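You operate a simulated robot arm through the tools that you are given. There is no shell and no other tool. Be economical: measure what you need, move in short steps, check, and stop when the job is done.

Carry out the task below with a simulated robot arm. There is one attempt and no reset: what you move stays moved.

TASK
Wash the small blue cylinder on the cycle its grime calls for, then stand it on the green mat.
Fine: use the drawer's free seat, one run, and shut the drawer after. Set down upright: what you pick out.

The check looks at the end state, three seconds after you hand in, the way a careful person would. Anything else that was tipped, shoved, dropped, spilled or broken makes it a failure.

THE ROBOT
A 7-joint arm with a two-finger parallel gripper on a trunk, on a base that drives. Base frame: it is fixed to the floor where the robot stands at the start and does not move with it; the origin is under the middle of the robot, x ahead of it, y to its left, z up; the surface under the hand at the start is at about z = 0.52. Lengths are in m, angles in degrees, forces in N, time in s.
With the tool pointing down near the work surface it reaches from about 0.1 to 0.4 m from the robot's upright axis, wherever it stands. Its first joint turns from -166.0 to 166.0 degrees. Places, roughly: aim knob [0.8, 0.3, 0.8]; control box [0.8, -0.8, 1.2]; cycle knob [0.7, -0.8, 1.2]; green mat [-1.2, -0.5, 0.8]; heater knob [0.7, -0.7, 1.2]; heater lever [0.7, -0.5, 1.2]; seat one of the wash drawer [1.1, -0.3, 0.6]; small blue cylinder, small green cylinder, small g [-1.25, -1, 0.75]; start button [0.7, -1, 1.2]; wash drawer [1, 0, 0.7]. Payload 1.57 kg.
The tool frame sits at the grasp point between the pads (the TCP): z along the fingers, y along the line on which they close. The tips reach 0.03 m beyond it. The gripper opens to 0.08 m. The fingers are 0.017 m wide and 0.012 m thick; the gripper's body (0.04 by 0.082 m) begins 0.08 m behind the TCP.
Orientation is that of the tool frame in the base frame, as [roll, pitch, yaw] about the fixed x, y, z axes, in that order (R = Rz(yaw) Ry(pitch) Rx(roll)). With the fingers straight down and closing along the base's y, the tool's x points along the base's -x, its y along +y and its z along -z.

THE INTERFACE
- The arm moves only by the tool apply_moves. Its argument "rows" is a list of rows, each a list of 3 entries, a list of its own where there are three numbers: the shift along the tool's x, y, z in units of 100 mm (1.0 is 100 mm), then the turn, a rotation vector about the tool's x, y, z in units of 45 degrees (1.0 is 45 degrees), then the closure in counts, from 0 (fully open) to 255 (shut). In form: [[[tx, ty, tz], [rx, ry, rz], grip], ...]. A call has 1 to 8 rows; each row is the pose to reach, as a shift and turn from the pose commanded when the call began, along the tool's axes at that moment. A call with a number of a shift or a turn outside -1 to 1 is refused whole. A row lasts 0.2 s, in which the tool goes at most 0.05 m and 8.6 degrees; a call with a longer step from one row to the next is refused whole, and so is a gripper value outside its range. Where a pose cannot be reached the arm comes as near as it can. A force on the tool above 40 N (or 10 N above the force at the start of the call, whichever is more), or a blocked arm, ends the call early, and 0.2 s more pass. The fingers move at their own pace (about 0.072 m/s each) and stop on an object; they squeeze with about 37 N. The grip force told is the motor's: it shows also when the fingers shut on nothing. Time passes only in rows, and 0.2 s behind the last, so rows that repeat a pose let the fingers close. It gives the time, the measured TCP pose, the force on the tool (base axes), the opening and the grip force at its end, in the units of the frame above (readings bear some noise), with the torque about the TCP (base axes, N m) and any sound that the robot's microphone picked up, and new pictures: "pictures" is both (left out), scene, wrist or none.
- Cameras (640 x 400 px; columns grow to the right, rows downward): "scene" is now at [0.2676, 0.0167, 1.4455]; the picture's right is [0.17, -0.98, 0.00], its down [-0.56, -0.10, -0.82] and it looks along [0.81, 0.14, -0.57] (base axes); focal length 214 px, centre (320, 200). "wrist" rides on the gripper at [0.072, -0.007, -0.122] in the tool frame; the picture's right is [0.09, 1.00, 0.00], its down [-0.84, 0.08, -0.54] and it looks along [-0.54, 0.05, 0.84] (tool axes); focal length 238 px, centre (320, 200). There is no depth. A picture from a camera that has moved, and an enlarged one, comes with that camera's place and axes in the base frame and with its lens. The place of the scene camera against the robot may be out by one fixed shift of up to 0.025 m in any direction.
- lift_body(by): slides the trunk up (or, below 0, down) by that many m; the arm and the scene camera ride with it, the base frame stays. It gives what a move gives, with no picture.
- base_move(legs): drives the robot by 1 to 6 legs, each [ahead, left, turn to the left] in m, m and degrees, along the robot's own axes; the way and the turn of a leg run together, so that a leg with both is an arc; at most 1.5 m and 180 degrees a leg. The arm and the cameras ride along, it lands a little off, and it stops where it bumps. It gives what a move gives, and a new picture of the scene camera.
- pan_tilt(pan, tilt): turns the head with the scene camera to pan (to the left, within 86 degrees either way) and tilt (down, from -29 to 69), counted from straight ahead of the robot. It gives what a move gives, and a new picture of the scene camera.
- close_up(camera, box): a new picture of the part [left, top, right, bottom] of that camera's present view, enlarged. It takes no simulated time.
- sign_off(): hands the job in; it is judged then, once.

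Go step by step. Nothing tells you exact positions but the pictures and the camera data: compare them with the known pose of the tool, close in by small moves and look again before you grip or let go. The budget is 120 turns and 260 pictures, counting those below and the enlarged ones. Unless the task says otherwise, let go and move clear before handing in, and close with one line.

The tools are called after "Call:" by a JSON object that holds its "method" and its "body". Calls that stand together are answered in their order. apply_moves: Moves the arm, as the interface text tells. Its arguments: {"type":"object","properties":{"rows":{"type":"array","items":{"type":"array"}},"pictures":{"type":"string","enum":["both","scene","wrist","none"]}},"required":["rows"]} The other tools are called the same way: lift_body (by) slides the trunk up or down; base_move (legs) drives the base; pan_tilt (pan, tilt) turns the head that bears the scene camera; close_up (camera, box) takes an enlarged picture of a part of a camera's view; sign_off () hands the job in.

At the start:

```text
t: 0.0
position: [0.4756, -0.1379, 1.3531]
tool_rot: [-179.6, -1.0, 179.8]
contact_force: [0.5, 0.0, 0.6]
torque: [0.01, 0.01, 0.0]
finger_gap: 0.0798
grip_force: 0.2
trunk travel left (down, up): [-0.675, 0.315]
robot x, y, heading: [-0.0025, 0.0006, 0.2]
head pan, tilt: [-81.4, 49.0]
```

scene: 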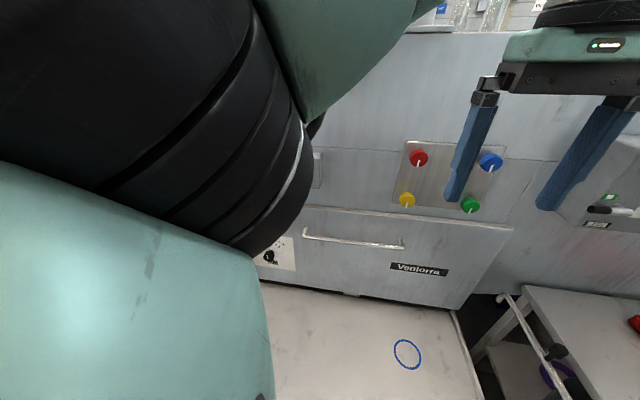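
wrist: 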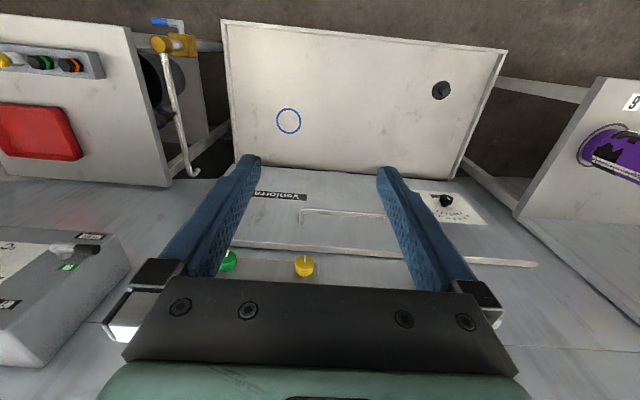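

I see the washer front with a drawer and four coloured knobs ahead of me, and a control box to the right. I'll look around before moving anything.

Call:
{"method": "pan_tilt", "body": {"pan": -60, "tilt": 20}}

Call:
{"method": "pan_tilt", "body": {"pan": 0, "tilt": 30}}

```text
t: 0.9
position: [0.4765, -0.1381, 1.3528]
tool_rot: [-179.5, -0.9, 179.9]
contact_force: [-0.1, 0.3, -0.1]
torque: [-0.01, 0.02, -0.01]
finger_gap: 0.08
grip_force: 0.0
trunk travel left (down, up): [-0.675, 0.315]
robot x, y, heading: [0.0007, 0.0015, -0.2]
head pan, tilt: [-60.0, 20.0]
camera scene: at [0.2278, -0.0784, 1.4685], right [-0.86, -0.5, 0.0], down [-0.17, 0.3, -0.94], along [0.47, -0.81, -0.34], focal length 214 px, centre (320, 200)
```

scene: 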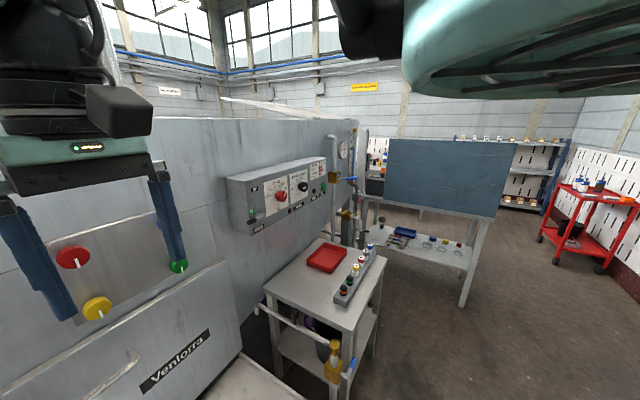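

```text
t: 2.2
position: [0.4759, -0.1386, 1.3528]
tool_rot: [-179.5, -1.1, 179.8]
contact_force: [0.3, 0.0, -0.5]
torque: [0.01, 0.01, 0.0]
finger_gap: 0.0799
grip_force: 0.1
trunk travel left (down, up): [-0.675, 0.315]
robot x, y, heading: [0.0038, -0.0007, -0.1]
head pan, tilt: [0.0, 30.0]
camera scene: at [0.2715, -0.0003, 1.4539], right [-0.02, -1.0, 0.0], down [-0.49, 0.01, -0.87], along [0.87, -0.02, -0.49], focal length 214 px, centre (320, 200)
```

scene: 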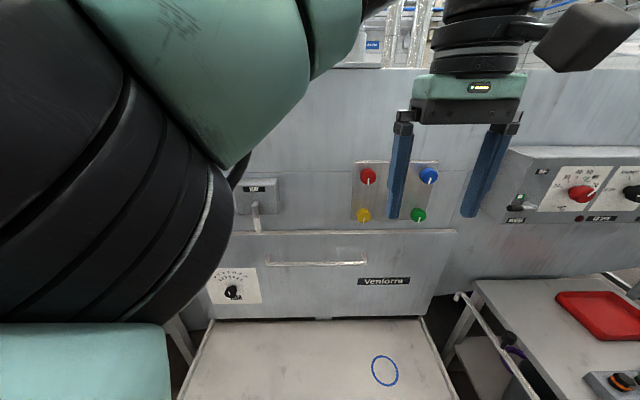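

The control box on the right has labels, so I'll look closely at it and at the panels ahead.

Call:
{"method": "close_up", "body": {"camera": "scene", "box": [200, 150, 460, 312]}}

Call:
{"method": "pan_tilt", "body": {"pan": -50, "tilt": 20}}

Call:
{"method": "close_up", "body": {"camera": "scene", "box": [160, 130, 320, 230]}}

Call:
{"method": "pan_tilt", "body": {"pan": 50, "tilt": 25}}

```text
2.46 times, centred on (330, 231) of scene
camera zoom: at [0.2715, -0.0003, 1.4539], right [-0.02, -1.0, 0.0], down [-0.49, 0.01, -0.87], along [0.87, -0.02, -0.49], focal length 528 px, centre (295, 124)
```

zoom: 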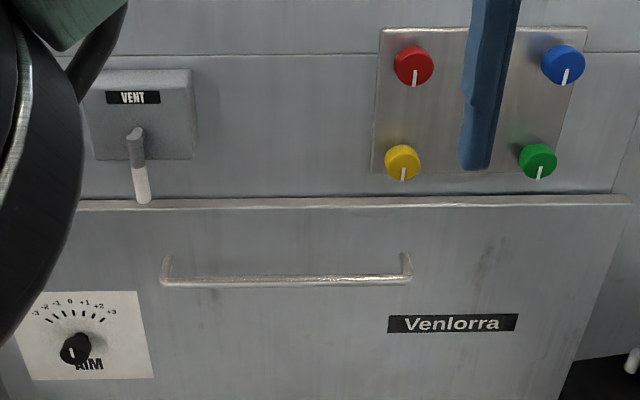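

```text
t: 3.4
position: [0.4759, -0.1405, 1.353]
tool_rot: [-179.6, -1.0, 179.7]
contact_force: [1.2, -0.4, 0.4]
torque: [0.0, 0.03, -0.03]
finger_gap: 0.0798
grip_force: 0.0
trunk travel left (down, up): [-0.675, 0.315]
robot x, y, heading: [0.0017, 0.003, -0.3]
head pan, tilt: [-50.0, 20.0]
camera scene: at [0.2407, -0.0699, 1.4686], right [-0.77, -0.64, 0.0], down [-0.22, 0.26, -0.94], along [0.6, -0.72, -0.34], focal length 214 px, centre (320, 200)
```

scene: 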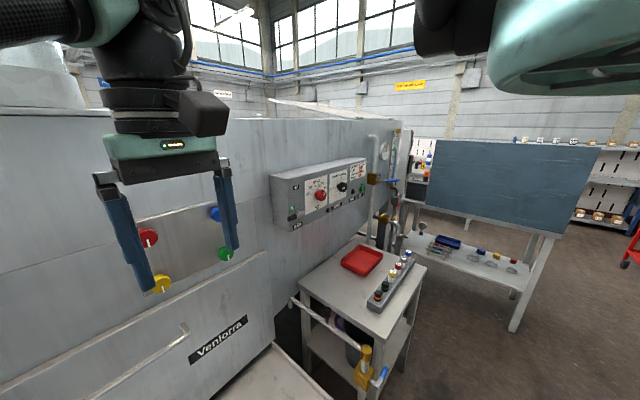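

```text
4.00 times, centred on (240, 180) of scene
camera zoom: at [0.2407, -0.0699, 1.4686], right [-0.77, -0.64, 0.0], down [-0.22, 0.26, -0.94], along [0.6, -0.72, -0.34], focal length 858 px, centre (640, 280)
```

zoom: 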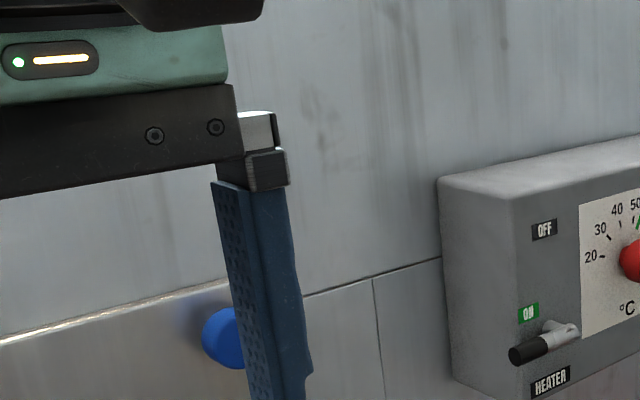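

```text
t: 5.2
position: [0.4762, -0.1387, 1.3543]
tool_rot: [-179.7, -1.0, 179.7]
contact_force: [-0.2, 0.2, 0.3]
torque: [0.02, -0.03, 0.0]
finger_gap: 0.0802
grip_force: 0.0
trunk travel left (down, up): [-0.675, 0.315]
robot x, y, heading: [0.0016, -0.0013, -0.0]
head pan, tilt: [50.0, 25.0]
camera scene: at [0.24, 0.0719, 1.4605], right [0.77, -0.64, 0.0], down [-0.27, -0.32, -0.91], along [0.58, 0.69, -0.42], focal length 214 px, centre (320, 200)
```

scene: 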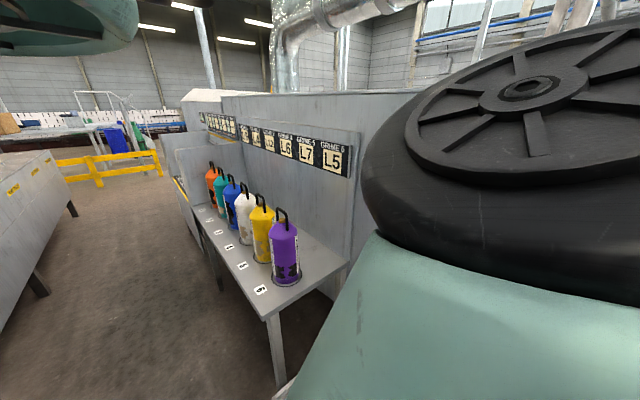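

There's a chart mapping grime to cycle (L5, L7, L6…) on the left. I'll enlarge it and the control dials.

Call:
{"method": "close_up", "body": {"camera": "scene", "box": [195, 100, 355, 200]}}

Call:
{"method": "close_up", "body": {"camera": "scene", "box": [200, 150, 312, 290]}}

Call:
{"method": "pan_tilt", "body": {"pan": -50, "tilt": 20}}

Call:
{"method": "close_up", "body": {"camera": "scene", "box": [268, 150, 388, 235]}}

Call:
{"method": "close_up", "body": {"camera": "scene", "box": [280, 230, 440, 400]}}

```text
4.00 times, centred on (275, 150) of scene
camera zoom: at [0.24, 0.0719, 1.4605], right [0.77, -0.64, 0.0], down [-0.27, -0.32, -0.91], along [0.58, 0.69, -0.42], focal length 858 px, centre (500, 400)
```

zoom: 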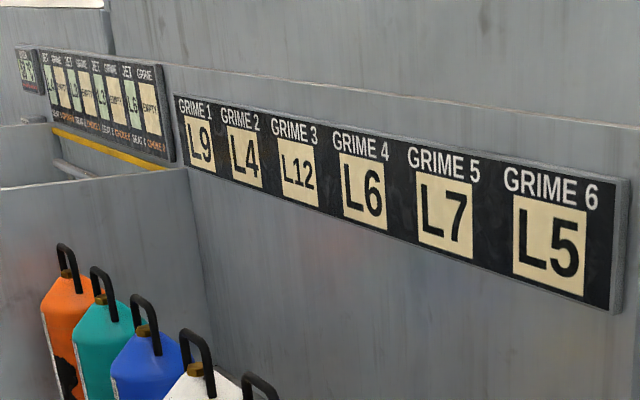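

```text
2.86 times, centred on (256, 220) of scene
camera zoom: at [0.24, 0.0719, 1.4605], right [0.77, -0.64, 0.0], down [-0.27, -0.32, -0.91], along [0.58, 0.69, -0.42], focal length 613 px, centre (503, 143)
```

zoom: 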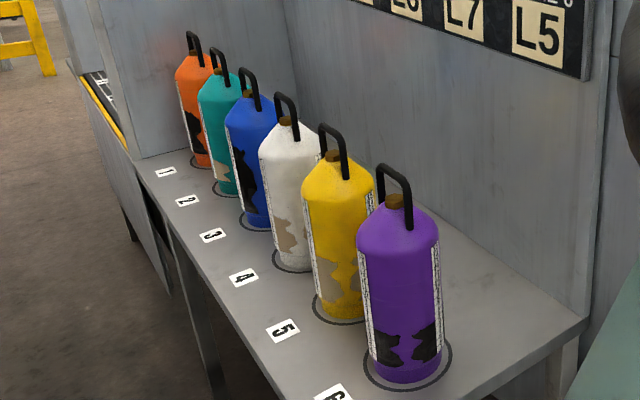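

```text
t: 6.9
position: [0.4769, -0.1394, 1.3532]
tool_rot: [-179.6, -1.0, 179.8]
contact_force: [0.2, -0.1, -0.1]
torque: [0.01, -0.01, 0.01]
finger_gap: 0.0798
grip_force: 0.0
trunk travel left (down, up): [-0.675, 0.315]
robot x, y, heading: [0.0008, -0.0021, 0.1]
head pan, tilt: [-50.0, 20.0]
camera scene: at [0.2406, -0.0699, 1.4686], right [-0.77, -0.64, 0.0], down [-0.22, 0.26, -0.94], along [0.6, -0.72, -0.34], focal length 214 px, centre (320, 200)
```

scene: 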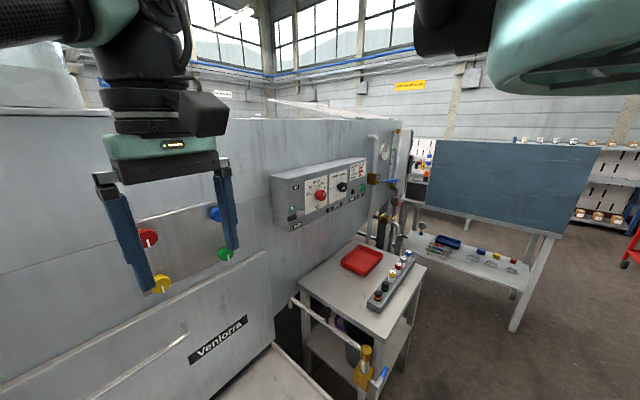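

```text
4.71 times, centred on (328, 192) of scene
camera zoom: at [0.2406, -0.0699, 1.4686], right [-0.77, -0.64, 0.0], down [-0.22, 0.26, -0.94], along [0.6, -0.72, -0.34], focal length 1009 px, centre (282, 235)
```

zoom: 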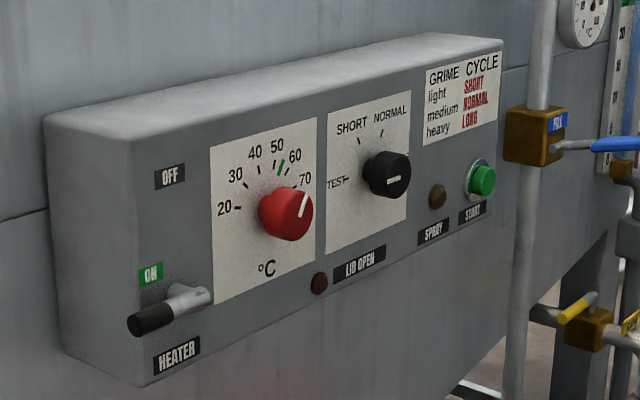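

```text
2.35 times, centred on (360, 315) of scene
camera zoom: at [0.2406, -0.0699, 1.4686], right [-0.77, -0.64, 0.0], down [-0.22, 0.26, -0.94], along [0.6, -0.72, -0.34], focal length 505 px, centre (226, -71)
```

zoom: 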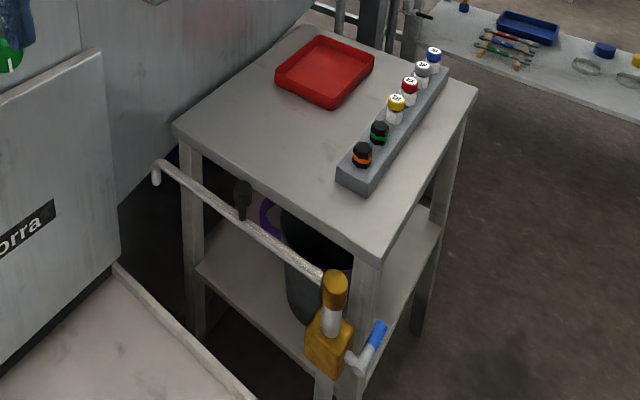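

The box shows grime light→SHORT, medium→NORMAL, heavy→LONG. Now I look to the right, then behind.

Call:
{"method": "pan_tilt", "body": {"pan": -86, "tilt": 25}}

Call:
{"method": "pan_tilt", "body": {"pan": 86, "tilt": 25}}

Call:
{"method": "close_up", "body": {"camera": "scene", "box": [420, 100, 640, 300]}}

```text
t: 8.0
position: [0.476, -0.1399, 1.3539]
tool_rot: [-179.6, -0.9, 179.8]
contact_force: [0.1, 1.2, 0.2]
torque: [-0.02, 0.03, -0.02]
finger_gap: 0.0799
grip_force: 0.1
trunk travel left (down, up): [-0.675, 0.315]
robot x, y, heading: [0.0016, -0.0043, -0.1]
head pan, tilt: [-85.9, 25.0]
camera scene: at [0.1873, -0.0905, 1.4605], right [-1.0, -0.07, 0.0], down [-0.03, 0.42, -0.91], along [0.06, -0.9, -0.42], focal length 214 px, centre (320, 200)
```

scene: 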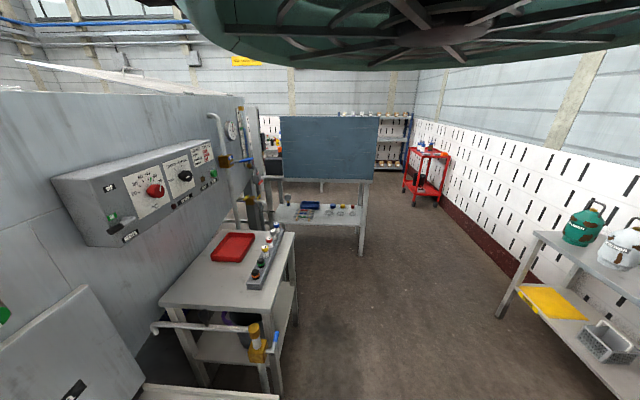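

```text
t: 10.6
position: [0.4765, -0.1383, 1.3536]
tool_rot: [-179.5, -1.1, 179.9]
contact_force: [0.0, -0.3, 0.4]
torque: [0.04, 0.0, -0.01]
finger_gap: 0.08
grip_force: 0.1
trunk travel left (down, up): [-0.675, 0.315]
robot x, y, heading: [-0.0002, -0.001, -0.0]
head pan, tilt: [85.9, 25.0]
camera scene: at [0.1873, 0.0933, 1.4605], right [1.0, -0.07, 0.0], down [-0.03, -0.42, -0.91], along [0.06, 0.9, -0.42], focal length 214 px, centre (320, 200)
```

scene: 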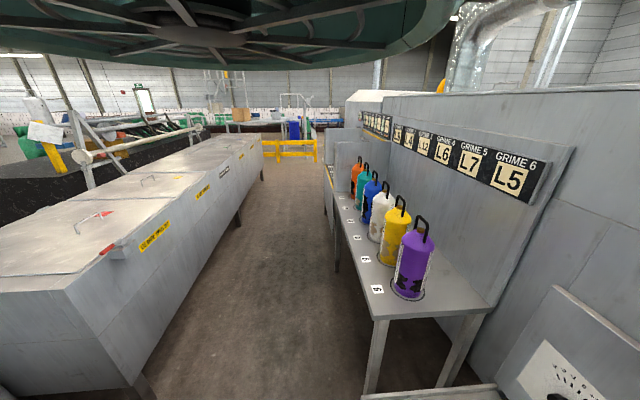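

```text
2.00 times, centred on (530, 200) of scene
camera zoom: at [0.1873, 0.0933, 1.4605], right [1.0, -0.07, 0.0], down [-0.03, -0.42, -0.91], along [0.06, 0.9, -0.42], focal length 429 px, centre (-100, 200)
```

zoom: 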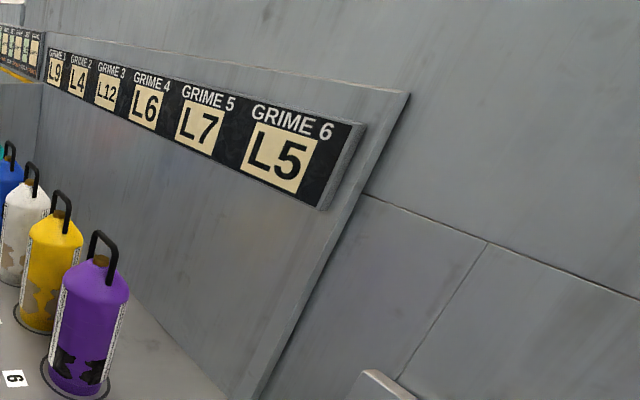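

Nothing sits close on my right, so I turn right toward the shelf with the small cylinders.

Call:
{"method": "pan_tilt", "body": {"pan": 0, "tilt": 30}}

Call:
{"method": "base_move", "body": {"legs": [[0, 0, -140]]}}

```text
t: 12.2
position: [0.4776, -0.1403, 1.3528]
tool_rot: [-179.6, -1.1, 179.8]
contact_force: [0.1, 0.4, -0.1]
torque: [0.0, -0.02, 0.02]
finger_gap: 0.08
grip_force: 0.0
trunk travel left (down, up): [-0.675, 0.315]
robot x, y, heading: [0.0005, -0.0021, -0.1]
head pan, tilt: [0.0, 30.0]
camera scene: at [0.2712, 0.004, 1.4531], right [0.03, -1.0, 0.0], down [-0.49, -0.01, -0.87], along [0.87, 0.02, -0.49], focal length 214 px, centre (320, 200)
```

scene: 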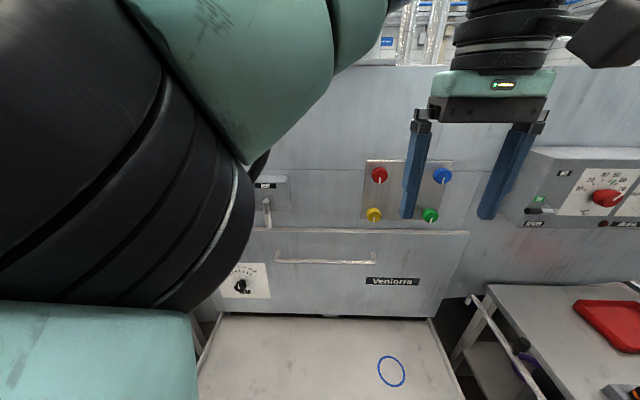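

```text
t: 18.4
position: [-0.4621, -0.1829, 1.353]
tool_rot: [-179.4, -1.0, 37.6]
contact_force: [0.4, 0.5, -0.2]
torque: [0.0, -0.03, -0.03]
finger_gap: 0.0799
grip_force: 0.0
trunk travel left (down, up): [-0.675, 0.315]
robot x, y, heading: [0.0008, -0.0017, -142.3]
head pan, tilt: [0.0, 30.0]
camera scene: at [-0.1947, -0.1593, 1.454], right [-0.62, 0.78, 0.0], down [0.38, 0.3, -0.87], along [-0.68, -0.55, -0.49], focal length 214 px, centre (320, 200)
```

scene: 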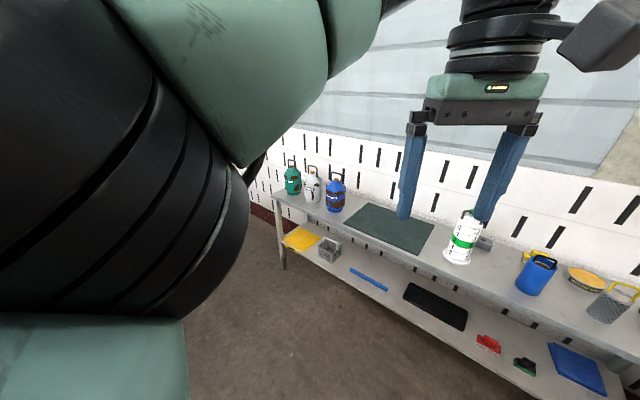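

Call:
{"method": "close_up", "body": {"camera": "scene", "box": [270, 150, 370, 220]}}

Call:
{"method": "close_up", "body": {"camera": "scene", "box": [270, 150, 640, 400]}}

```text
5.71 times, centred on (320, 185) of scene
camera zoom: at [-0.1947, -0.1593, 1.454], right [-0.62, 0.78, 0.0], down [0.38, 0.3, -0.87], along [-0.68, -0.55, -0.49], focal length 1226 px, centre (320, 286)
```

zoom: 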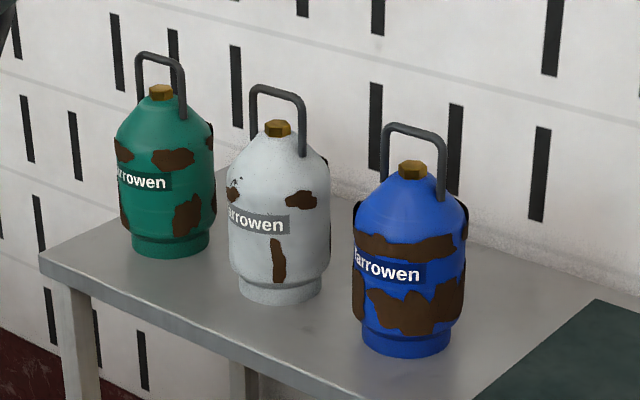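

```text
1.60 times, centred on (455, 275) of scene
camera zoom: at [-0.1947, -0.1593, 1.454], right [-0.62, 0.78, 0.0], down [0.38, 0.3, -0.87], along [-0.68, -0.55, -0.49], focal length 343 px, centre (104, 80)
```

zoom: 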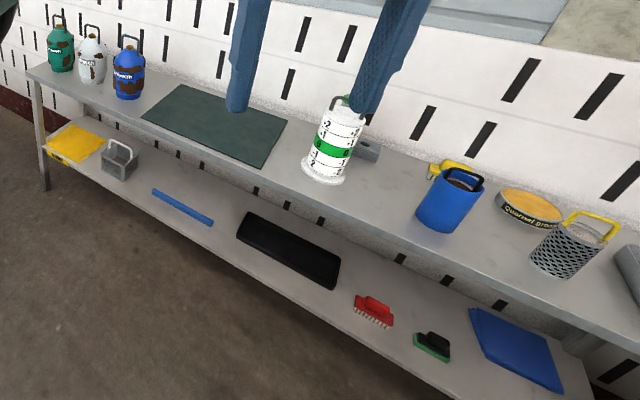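

The blue one has large patches, so it looks heavily soiled (LONG); green is medium and white light. I'll go back to the washer to check the drawer first.

Call:
{"method": "base_move", "body": {"legs": [[0, 0, 142.3]]}}

Call:
{"method": "lift_body", "body": {"by": -0.3}}

Call:
{"method": "pan_tilt", "body": {"pan": 0, "tilt": 30}}

```text
t: 24.8
position: [0.4804, -0.1232, 1.3533]
tool_rot: [-179.6, -1.0, -178.5]
contact_force: [0.3, -0.3, -0.4]
torque: [0.01, 0.02, 0.01]
finger_gap: 0.0798
grip_force: 0.1
trunk travel left (down, up): [-0.675, 0.315]
robot x, y, heading: [-0.0016, 0.0, 1.9]
head pan, tilt: [0.0, 30.0]
camera scene: at [0.2714, 0.0102, 1.4542], right [0.04, -1.0, 0.0], down [-0.48, -0.02, -0.88], along [0.87, 0.03, -0.48], focal length 214 px, centre (320, 200)
```

scene: 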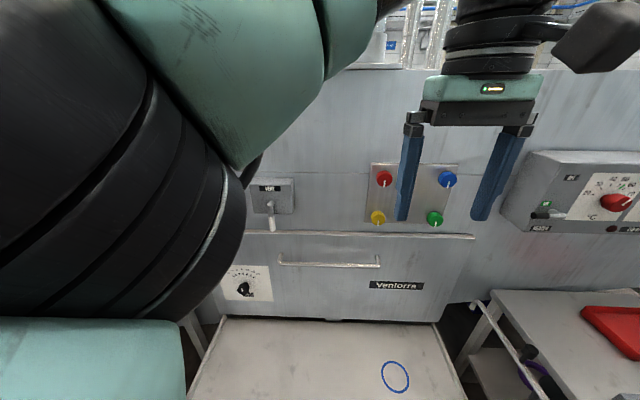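

```text
t: 27.8
position: [0.4806, -0.1252, 1.0537]
tool_rot: [-179.5, -1.1, -178.6]
contact_force: [-0.2, 0.3, -0.3]
torque: [0.02, 0.02, -0.02]
finger_gap: 0.0801
grip_force: 0.0
trunk travel left (down, up): [-0.375, 0.615]
robot x, y, heading: [0.0024, 0.0022, 1.9]
head pan, tilt: [0.0, 30.0]
```

```text
t: 28.4
position: [0.4804, -0.1243, 1.053]
tool_rot: [-179.4, -0.9, -178.6]
contact_force: [-0.2, -0.2, -0.4]
torque: [0.01, 0.01, -0.02]
finger_gap: 0.0801
grip_force: 0.0
trunk travel left (down, up): [-0.375, 0.615]
robot x, y, heading: [-0.0009, -0.0031, 1.6]
head pan, tilt: [0.0, 30.0]
camera scene: at [0.2714, 0.0098, 1.154], right [0.04, -1.0, 0.0], down [-0.49, -0.02, -0.87], along [0.87, 0.03, -0.49], focal length 214 px, centre (320, 200)
```

scene: 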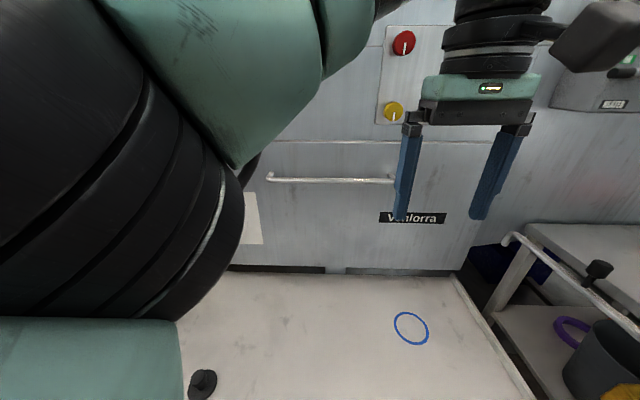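

Triangulating from the two heights, the drawer bar is at about x 0.80, y 0.0, z 0.92. There's a black thing on the ledge in front, so I'll check what it is.

Call:
{"method": "close_up", "body": {"camera": "scene", "box": [180, 260, 340, 400]}}

Call:
{"method": "close_up", "body": {"camera": "wrist", "box": [0, 0, 640, 400]}}

```text
2.86 times, centred on (260, 330) of scene
camera zoom: at [0.2714, 0.0098, 1.154], right [0.04, -1.0, 0.0], down [-0.49, -0.02, -0.87], along [0.87, 0.03, -0.49], focal length 613 px, centre (491, -171)
```

zoom: 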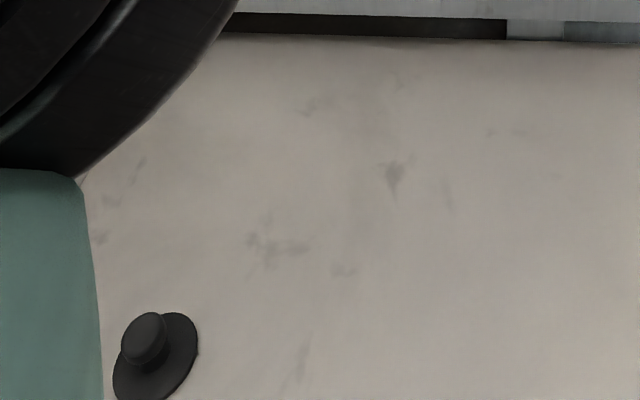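

```text
1.00 times, centred on (320, 200) of wrist (not enlarged: the box is as wide or as high as the picture)
camera zoom: at [0.4109, -0.1318, 1.1773], right [-0.12, 0.99, -0.01], down [0.84, 0.1, 0.53], along [0.52, 0.06, -0.85], focal length 238 px, centre (320, 200)
```

zoom: 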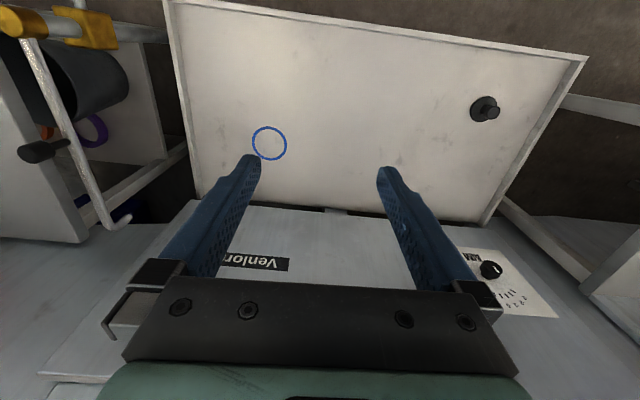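

It's a plug or knob on the tray. I'll lower the trunk to see side-on whether the drawer front would clear it.

Call:
{"method": "lift_body", "body": {"by": -0.32}}

Call:
{"method": "pan_tilt", "body": {"pan": 30, "tilt": 35}}

Call:
{"method": "pan_tilt", "body": {"pan": 0, "tilt": 25}}

```text
t: 31.5
position: [0.4803, -0.1236, 0.7321]
tool_rot: [-179.4, -0.9, -178.5]
contact_force: [-0.7, -0.7, 0.2]
torque: [0.0, 0.01, 0.0]
finger_gap: 0.0798
grip_force: 0.1
trunk travel left (down, up): [-0.055, 0.935]
robot x, y, heading: [-0.0026, -0.001, 1.8]
head pan, tilt: [0.0, 30.0]
```

```text
t: 32.5
position: [0.4799, -0.1243, 0.7336]
tool_rot: [-179.6, -1.0, -178.5]
contact_force: [0.3, 0.0, 0.6]
torque: [0.02, -0.01, 0.01]
finger_gap: 0.0798
grip_force: 0.1
trunk travel left (down, up): [-0.055, 0.935]
robot x, y, heading: [0.0015, -0.0041, 1.7]
head pan, tilt: [30.0, 35.0]
camera scene: at [0.2555, 0.0529, 0.8248], right [0.53, -0.85, 0.0], down [-0.49, -0.3, -0.82], along [0.7, 0.43, -0.57], focal length 214 px, centre (320, 200)
```

scene: 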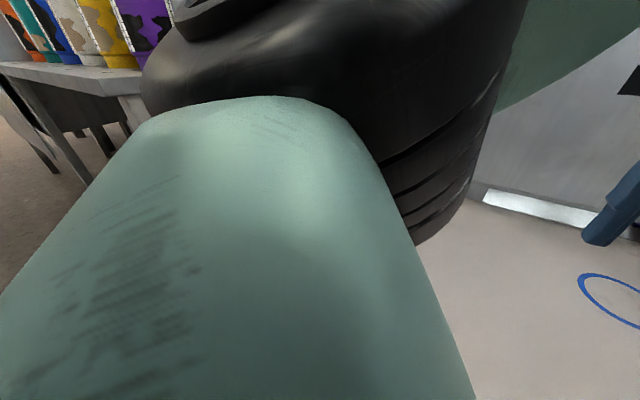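

```text
t: 33.4
position: [0.481, -0.1237, 0.7329]
tool_rot: [-179.5, -1.0, -178.5]
contact_force: [-0.3, -0.3, -0.6]
torque: [0.04, 0.0, 0.0]
finger_gap: 0.0797
grip_force: 0.0
trunk travel left (down, up): [-0.055, 0.935]
robot x, y, heading: [0.0015, 0.0019, 1.8]
head pan, tilt: [0.0, 25.0]
camera scene: at [0.2727, 0.0095, 0.8405], right [0.03, -1.0, 0.0], down [-0.42, -0.01, -0.91], along [0.91, 0.03, -0.42], focal length 214 px, centre (320, 200)
```

scene: 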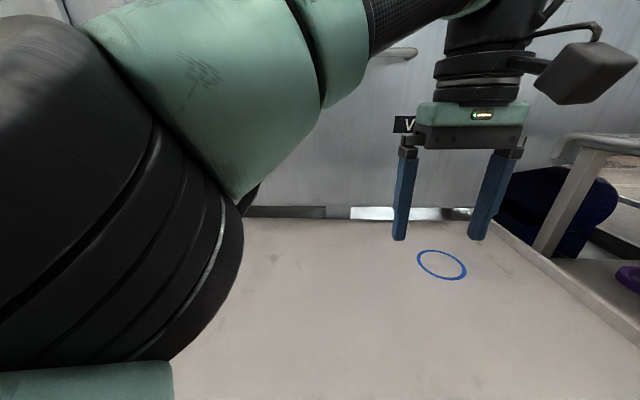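

The drawer bottom sits about 4 cm above the tray. I need the plug's height, so I'll look at it through the wrist camera.

Call:
{"method": "close_up", "body": {"camera": "wrist", "box": [400, 0, 640, 150]}}

Call:
{"method": "close_up", "body": {"camera": "wrist", "box": [0, 0, 640, 400]}}

```text
2.67 times, centred on (520, 75) of wrist
camera zoom: at [0.4108, -0.1318, 0.8573], right [-0.12, 0.99, -0.01], down [0.84, 0.1, 0.53], along [0.52, 0.06, -0.85], focal length 636 px, centre (-213, 533)
```

zoom: 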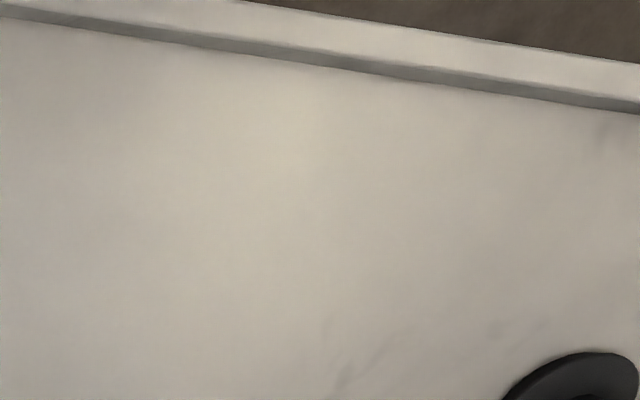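

```text
1.00 times, centred on (320, 200) of wrist (not enlarged: the box is as wide or as high as the picture)
camera zoom: at [0.4108, -0.1318, 0.8573], right [-0.12, 0.99, -0.01], down [0.84, 0.1, 0.53], along [0.52, 0.06, -0.85], focal length 238 px, centre (320, 200)
```

zoom: 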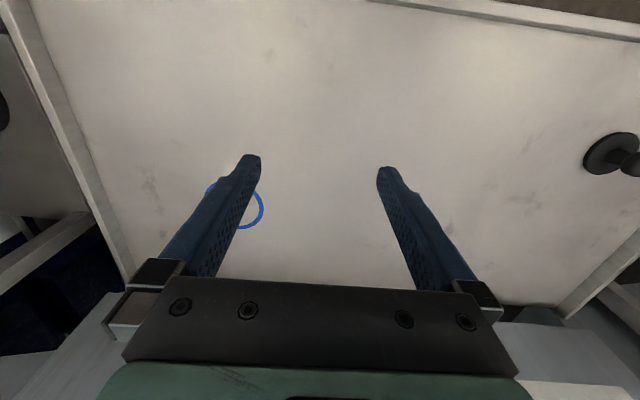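

The plug tops out around z 0.55, about level with the drawer's underside, so I'll open the drawer slowly and watch it. First I raise the trunk and turn the gripper to point forward with its fingers closing vertically.

Call:
{"method": "lift_body", "body": {"by": 0.25}}

Call:
{"method": "apply_moves", "body": {"rows": [[[0, 0, 0], [-0.096, -0.096, 0.096], 0], [[0, 0, 0], [-0.192, -0.192, 0.192], 0], [[0, 0, 0], [-0.288, -0.288, 0.288], 0], [[0, 0, 0], [-0.385, -0.385, 0.385], 0], [[0, 0, 0], [-0.481, -0.481, 0.481], 0], [[0, 0, 0], [-0.577, -0.577, 0.577], 0], [[0, 0, 0], [-0.673, -0.673, 0.673], 0], [[0, 0, 0], [-0.77, -0.77, 0.77], 0]], "pictures": "scene"}}

```text
t: 36.0
position: [0.4798, -0.1236, 0.9824]
tool_rot: [-179.5, -1.0, -178.5]
contact_force: [-0.2, -0.2, 0.6]
torque: [0.02, -0.01, -0.01]
finger_gap: 0.08
grip_force: 0.1
trunk travel left (down, up): [-0.305, 0.685]
robot x, y, heading: [-0.0005, 0.0025, 1.9]
head pan, tilt: [0.0, 25.0]
```

```text
t: 37.8
position: [0.4802, -0.1255, 0.9811]
tool_rot: [136.4, 18.9, 136.8]
contact_force: [0.4, -0.2, 0.3]
torque: [-0.01, -0.02, 0.01]
finger_gap: 0.0801
grip_force: 0.2
trunk travel left (down, up): [-0.305, 0.685]
robot x, y, heading: [0.0016, 0.0013, 1.6]
head pan, tilt: [0.0, 25.0]
camera scene: at [0.2728, 0.016, 1.0945], right [0.1, -0.99, 0.0], down [-0.38, -0.04, -0.92], along [0.92, 0.09, -0.38], focal length 214 px, centre (320, 200)
```

scene: 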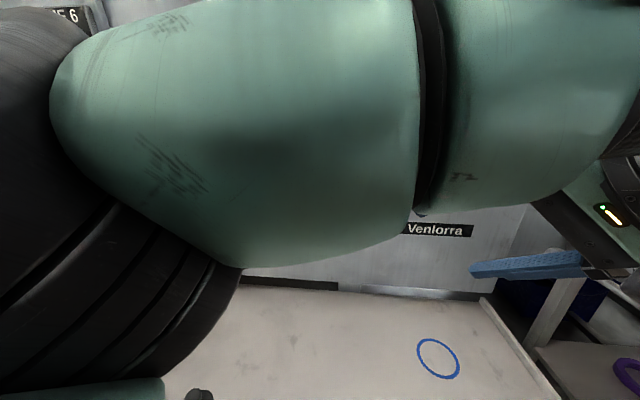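

Tracking works. I continue the second half of the turn.

Call:
{"method": "apply_moves", "body": {"rows": [[[0, 0, 0], [-0.096, -0.096, 0.096], 0], [[0, 0, 0], [-0.192, -0.192, 0.192], 0], [[0, 0, 0], [-0.288, -0.288, 0.288], 0], [[0, 0, 0], [-0.385, -0.385, 0.385], 0], [[0, 0, 0], [-0.481, -0.481, 0.481], 0], [[0, 0, 0], [-0.577, -0.577, 0.577], 0], [[0, 0, 0], [-0.673, -0.673, 0.673], 0], [[0, 0, 0], [-0.77, -0.77, 0.77], 0]], "pictures": "both"}}

```text
t: 39.6
position: [0.48, -0.1243, 0.9838]
tool_rot: [90.9, 0.3, 91.6]
contact_force: [1.0, -0.1, 0.7]
torque: [-0.01, 0.02, -0.01]
finger_gap: 0.0801
grip_force: 0.0
trunk travel left (down, up): [-0.305, 0.685]
robot x, y, heading: [-0.0014, 0.0002, 1.9]
head pan, tilt: [0.0, 25.0]
camera scene: at [0.2727, 0.0095, 1.0905], right [0.03, -1.0, 0.0], down [-0.42, -0.01, -0.91], along [0.91, 0.03, -0.42], focal length 214 px, centre (320, 200)
camera wrist: at [0.3559, -0.0563, 0.9794], right [0.01, 0.1, 0.99], down [-0.52, -0.85, 0.09], along [0.85, -0.52, 0.04], focal length 238 px, centre (320, 200)
```

scene: 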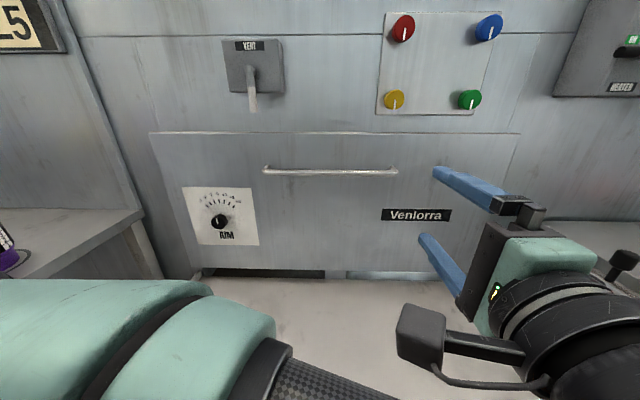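
wrist: 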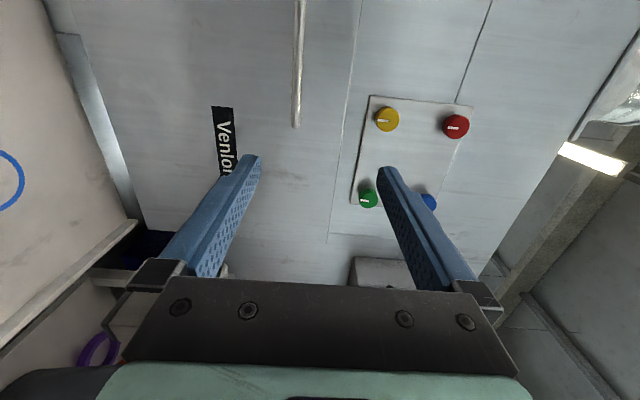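

Clear view: the bar is about 0.30 m ahead and 4–5 cm below the gripper. I square the heading, then centre on the bar and approach.

Call:
{"method": "base_move", "body": {"legs": [[0, 0, -1.8]]}}

Call:
{"method": "apply_moves", "body": {"rows": [[[0.4, -0.2, 0], [0, 0, 0], 0], [[0.8, -0.45, 0], [0, 0, 0], 0], [[1.0, -0.45, 0.4], [0, 0, 0], 0], [[1.0, -0.45, 0.8], [0, 0, 0], 0], [[1.0, -0.45, 1.0], [0, 0, 0], 0]], "pictures": "none"}}

Call:
{"method": "apply_moves", "body": {"rows": [[[0, 0, 0.4], [0, 0, 0], 0], [[0, 0, 0.8], [0, 0, 0], 0], [[0, 0, 1.0], [0, 0, 0], 0]]}}

```text
t: 40.4
position: [0.4752, -0.1398, 0.9847]
tool_rot: [91.0, 0.4, 89.7]
contact_force: [-0.3, -0.2, 0.1]
torque: [0.03, -0.01, -0.01]
finger_gap: 0.0798
grip_force: 0.0
trunk travel left (down, up): [-0.305, 0.685]
robot x, y, heading: [-0.0012, 0.0001, 0.1]
head pan, tilt: [0.0, 25.0]
camera scene: at [0.2728, 0.0011, 1.0905], right [0.0, -1.0, 0.0], down [-0.42, 0.0, -0.91], along [0.91, 0.0, -0.42], focal length 214 px, centre (320, 200)
```

scene: 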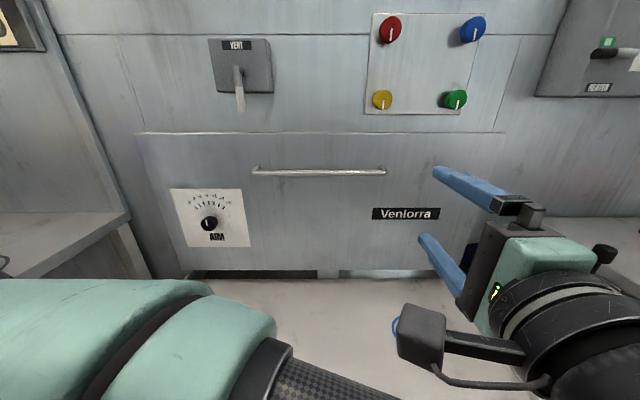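

```text
t: 41.6
position: [0.5761, -0.0409, 0.9345]
tool_rot: [91.0, 0.4, 89.6]
contact_force: [-0.4, 0.3, 0.3]
torque: [0.01, 0.0, -0.01]
finger_gap: 0.08
grip_force: 0.1
out of reach, approached as far as the arm can: row 1, 2
trunk travel left (down, up): [-0.305, 0.685]
robot x, y, heading: [0.0007, 0.0012, -0.1]
head pan, tilt: [0.0, 25.0]
```

```text
t: 42.4
position: [0.6772, -0.0408, 0.9321]
tool_rot: [90.9, 0.4, 89.6]
contact_force: [-0.6, -0.3, 0.3]
torque: [-0.03, 0.0, -0.03]
finger_gap: 0.0802
grip_force: 0.1
trunk travel left (down, up): [-0.305, 0.685]
robot x, y, heading: [0.0004, -0.0038, -0.2]
head pan, tilt: [0.0, 25.0]
camera scene: at [0.2729, 0.0011, 1.0905], right [0.0, -1.0, 0.0], down [-0.42, 0.0, -0.91], along [0.91, 0.0, -0.42], focal length 214 px, centre (320, 200)
camera wrist: at [0.5553, 0.0313, 0.9288], right [0.02, 0.1, 0.99], down [-0.54, -0.83, 0.09], along [0.84, -0.54, 0.04], focal length 238 px, centre (320, 200)
```

scene: 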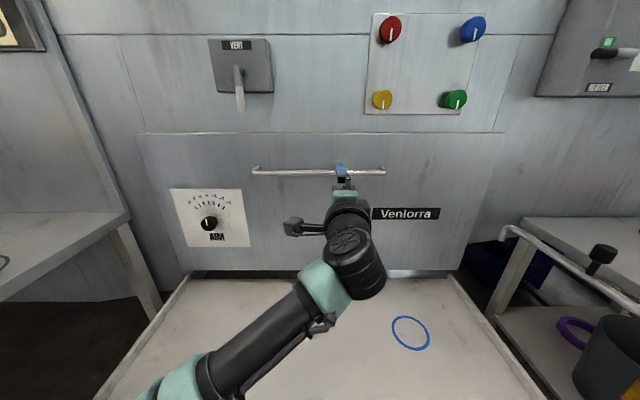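
wrist: 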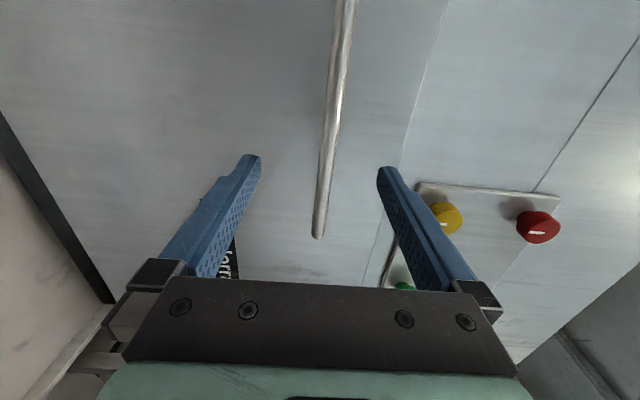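

The bar is between the fingers; about 0.1 m more and I can close.

Call:
{"method": "apply_moves", "body": {"rows": [[[0, 0.08, 0.4], [0, 0, 0], 0], [[0, 0.08, 0.8], [0, 0, 0], 0], [[0, 0.08, 1.0], [0, 0, 0], 0]]}}

```text
t: 43.2
position: [0.7757, -0.043, 0.938]
tool_rot: [91.0, 0.4, 89.6]
contact_force: [0.7, -0.7, 0.4]
torque: [-0.02, 0.01, -0.01]
finger_gap: 0.0803
grip_force: 0.0
trunk travel left (down, up): [-0.305, 0.685]
robot x, y, heading: [0.0002, 0.002, -0.1]
head pan, tilt: [0.0, 25.0]
camera scene: at [0.2729, 0.0011, 1.0905], right [0.0, -1.0, 0.0], down [-0.42, 0.0, -0.91], along [0.91, 0.0, -0.42], focal length 214 px, centre (320, 200)
camera wrist: at [0.6551, 0.0284, 0.9341], right [0.02, 0.1, 0.99], down [-0.54, -0.83, 0.09], along [0.84, -0.54, 0.04], focal length 238 px, centre (320, 200)
```

scene: 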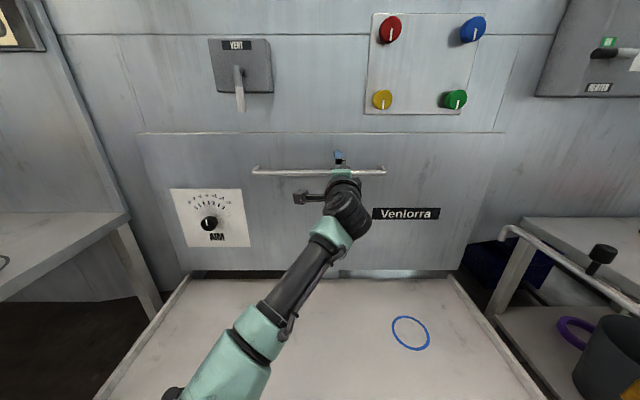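
wrist: 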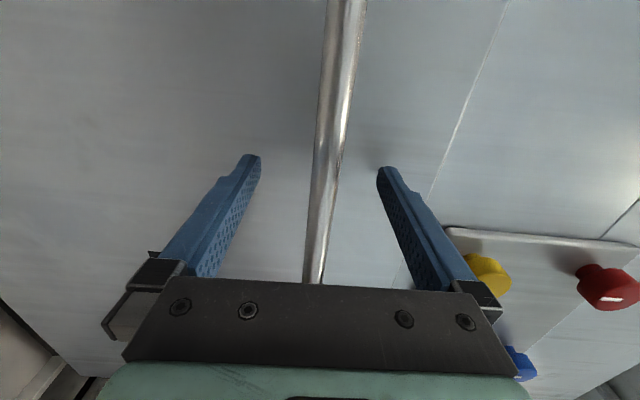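

The bar lies in the gripper; I close on it and pull a little.

Call:
{"method": "apply_moves", "body": {"rows": [[[0, 0, 0], [0, 0, 0], 255], [[0, 0, 0], [0, 0, 0], 255], [[0, 0, 0], [0, 0, 0], 255], [[0, 0, 0], [0, 0, 0], 255], [[0, 0, -0.2], [0, 0, 0], 255], [[0, 0, -0.4], [0, 0, 0], 255]], "pictures": "scene"}}

```text
t: 44.6
position: [0.7339, -0.0445, 0.9399]
tool_rot: [91.2, 0.4, 89.7]
contact_force: [-3.2, 1.0, 1.8]
torque: [0.41, 0.09, -0.29]
finger_gap: 0.0156
grip_force: 31.2
trunk travel left (down, up): [-0.305, 0.685]
robot x, y, heading: [-0.0022, -0.0026, -0.3]
head pan, tilt: [0.0, 25.0]
camera scene: at [0.2719, 0.0013, 1.0906], right [0.0, -1.0, 0.0], down [-0.42, 0.0, -0.91], along [0.91, 0.0, -0.42], focal length 214 px, centre (320, 200)
```

scene: 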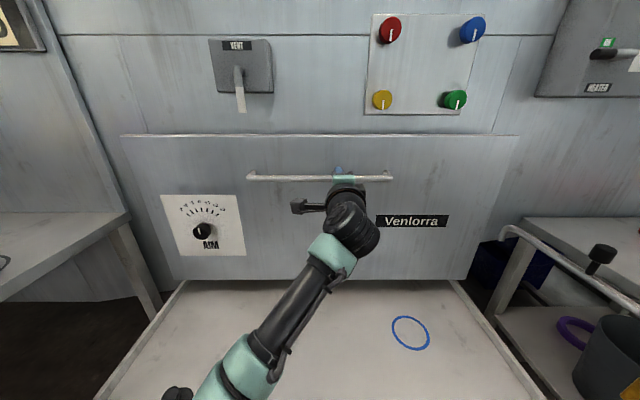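

The drawer slides freely. I pull on in stages.

Call:
{"method": "apply_moves", "body": {"rows": [[[0, 0, -0.3], [0, 0, 0], 255], [[0, 0, -0.6], [0, 0, 0], 255], [[0, 0, -0.9], [0, 0, 0], 255], [[0, 0, -1.0], [0, 0, 0], 255]], "pictures": "none"}}

Call:
{"method": "apply_moves", "body": {"rows": [[[0, 0, -0.2], [0, 0, 0], 255], [[0, 0, -0.4], [0, 0, 0], 255], [[0, 0, -0.5], [0, 0, 0], 255]], "pictures": "scene"}}

```text
t: 45.6
position: [0.6364, -0.0428, 0.9398]
tool_rot: [91.2, 0.4, 89.5]
contact_force: [1.7, -6.9, -5.9]
torque: [0.22, 0.01, -0.88]
finger_gap: 0.016
grip_force: 31.7
trunk travel left (down, up): [-0.305, 0.685]
robot x, y, heading: [-0.0009, -0.002, -0.2]
head pan, tilt: [0.0, 25.0]
```

```text
t: 46.4
position: [0.5842, -0.0433, 0.9403]
tool_rot: [91.2, 0.3, 89.7]
contact_force: [-2.2, -11.5, -13.8]
torque: [0.19, -0.03, 0.35]
finger_gap: 0.0161
grip_force: 31.0
trunk travel left (down, up): [-0.305, 0.685]
robot x, y, heading: [-0.0016, -0.0037, -0.4]
head pan, tilt: [0.0, 25.0]
camera scene: at [0.2736, 0.0, 1.0901], right [0.0, -1.0, 0.0], down [-0.42, 0.0, -0.91], along [0.91, 0.0, -0.42], focal length 214 px, centre (320, 200)
```

scene: 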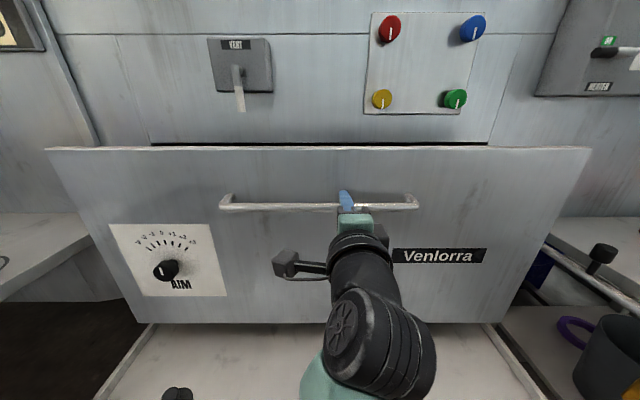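

It's open about 0.19 m. Before passing the plug I want a better measure of the clearance and a look inside, so I release, back off and raise the trunk.

Call:
{"method": "apply_moves", "body": {"rows": [[[0, 0, 0], [0, 0, 0], 0], [[0, 0, 0], [0, 0, 0], 0], [[0, 0, 0], [0, 0, 0], 0], [[0, 0, -0.4], [0, 0, 0], 0], [[0, 0, -0.7], [0, 0, 0], 0]], "pictures": "none"}}

Call:
{"method": "close_up", "body": {"camera": "scene", "box": [100, 240, 340, 400]}}

Call:
{"method": "lift_body", "body": {"by": 0.4}}

Call:
{"method": "pan_tilt", "body": {"pan": 0, "tilt": 40}}

Call:
{"method": "close_up", "body": {"camera": "scene", "box": [150, 150, 490, 380]}}

```text
t: 47.6
position: [0.5137, -0.0416, 0.9412]
tool_rot: [91.0, 0.4, 89.7]
contact_force: [-0.4, 0.0, -0.2]
torque: [0.01, 0.04, -0.01]
finger_gap: 0.0799
grip_force: 0.0
trunk travel left (down, up): [-0.305, 0.685]
robot x, y, heading: [0.0055, 0.0036, -0.3]
head pan, tilt: [0.0, 25.0]
```

```text
2.50 times, centred on (220, 320) of scene
camera zoom: at [0.2728, 0.0011, 1.0906], right [0.0, -1.0, 0.0], down [-0.42, 0.0, -0.91], along [0.91, 0.0, -0.42], focal length 536 px, centre (570, -100)
```

zoom: 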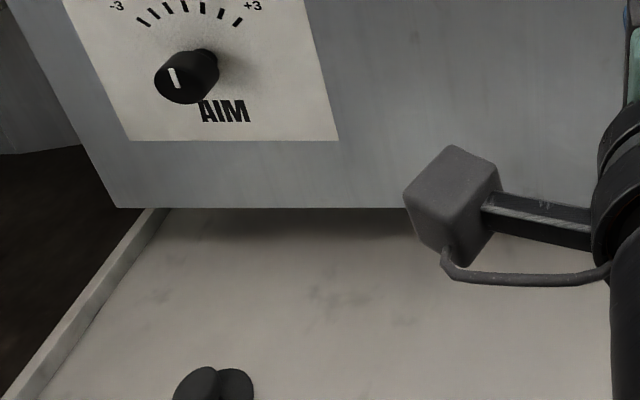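

```text
t: 51.4
position: [0.5149, -0.0431, 1.3424]
tool_rot: [91.0, 0.4, 89.7]
contact_force: [-0.5, 0.6, 0.3]
torque: [-0.05, 0.0, -0.03]
finger_gap: 0.0797
grip_force: 0.1
trunk travel left (down, up): [-0.705, 0.285]
robot x, y, heading: [0.0003, 0.0037, -0.1]
head pan, tilt: [0.0, 25.0]
```

```text
t: 52.2
position: [0.5152, -0.0423, 1.3429]
tool_rot: [91.0, 0.4, 89.7]
contact_force: [0.2, -0.2, 0.2]
torque: [0.0, -0.03, -0.04]
finger_gap: 0.0801
grip_force: 0.1
trunk travel left (down, up): [-0.705, 0.285]
robot x, y, heading: [-0.0016, -0.0017, -0.2]
head pan, tilt: [0.0, 40.0]
camera scene: at [0.2657, 0.0011, 1.4673], right [0.0, -1.0, 0.0], down [-0.64, 0.0, -0.77], along [0.77, 0.0, -0.64], focal length 214 px, centre (320, 200)
```

scene: 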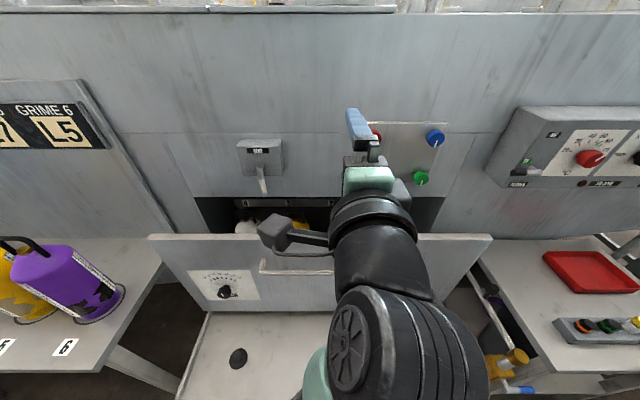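

```text
1.74 times, centred on (320, 265) of scene
camera zoom: at [0.2657, 0.0011, 1.4673], right [0.0, -1.0, 0.0], down [-0.64, 0.0, -0.77], along [0.77, 0.0, -0.64], focal length 373 px, centre (320, 87)
```

zoom: 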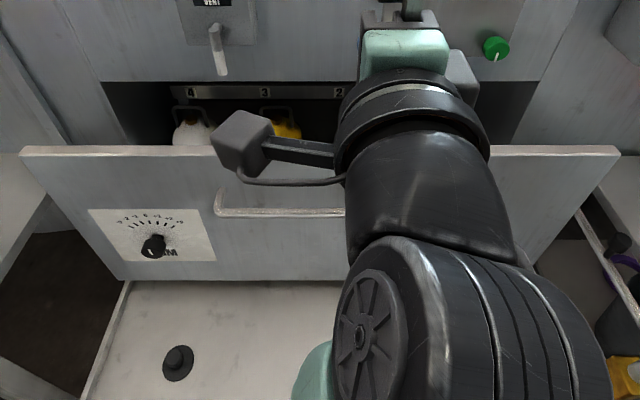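

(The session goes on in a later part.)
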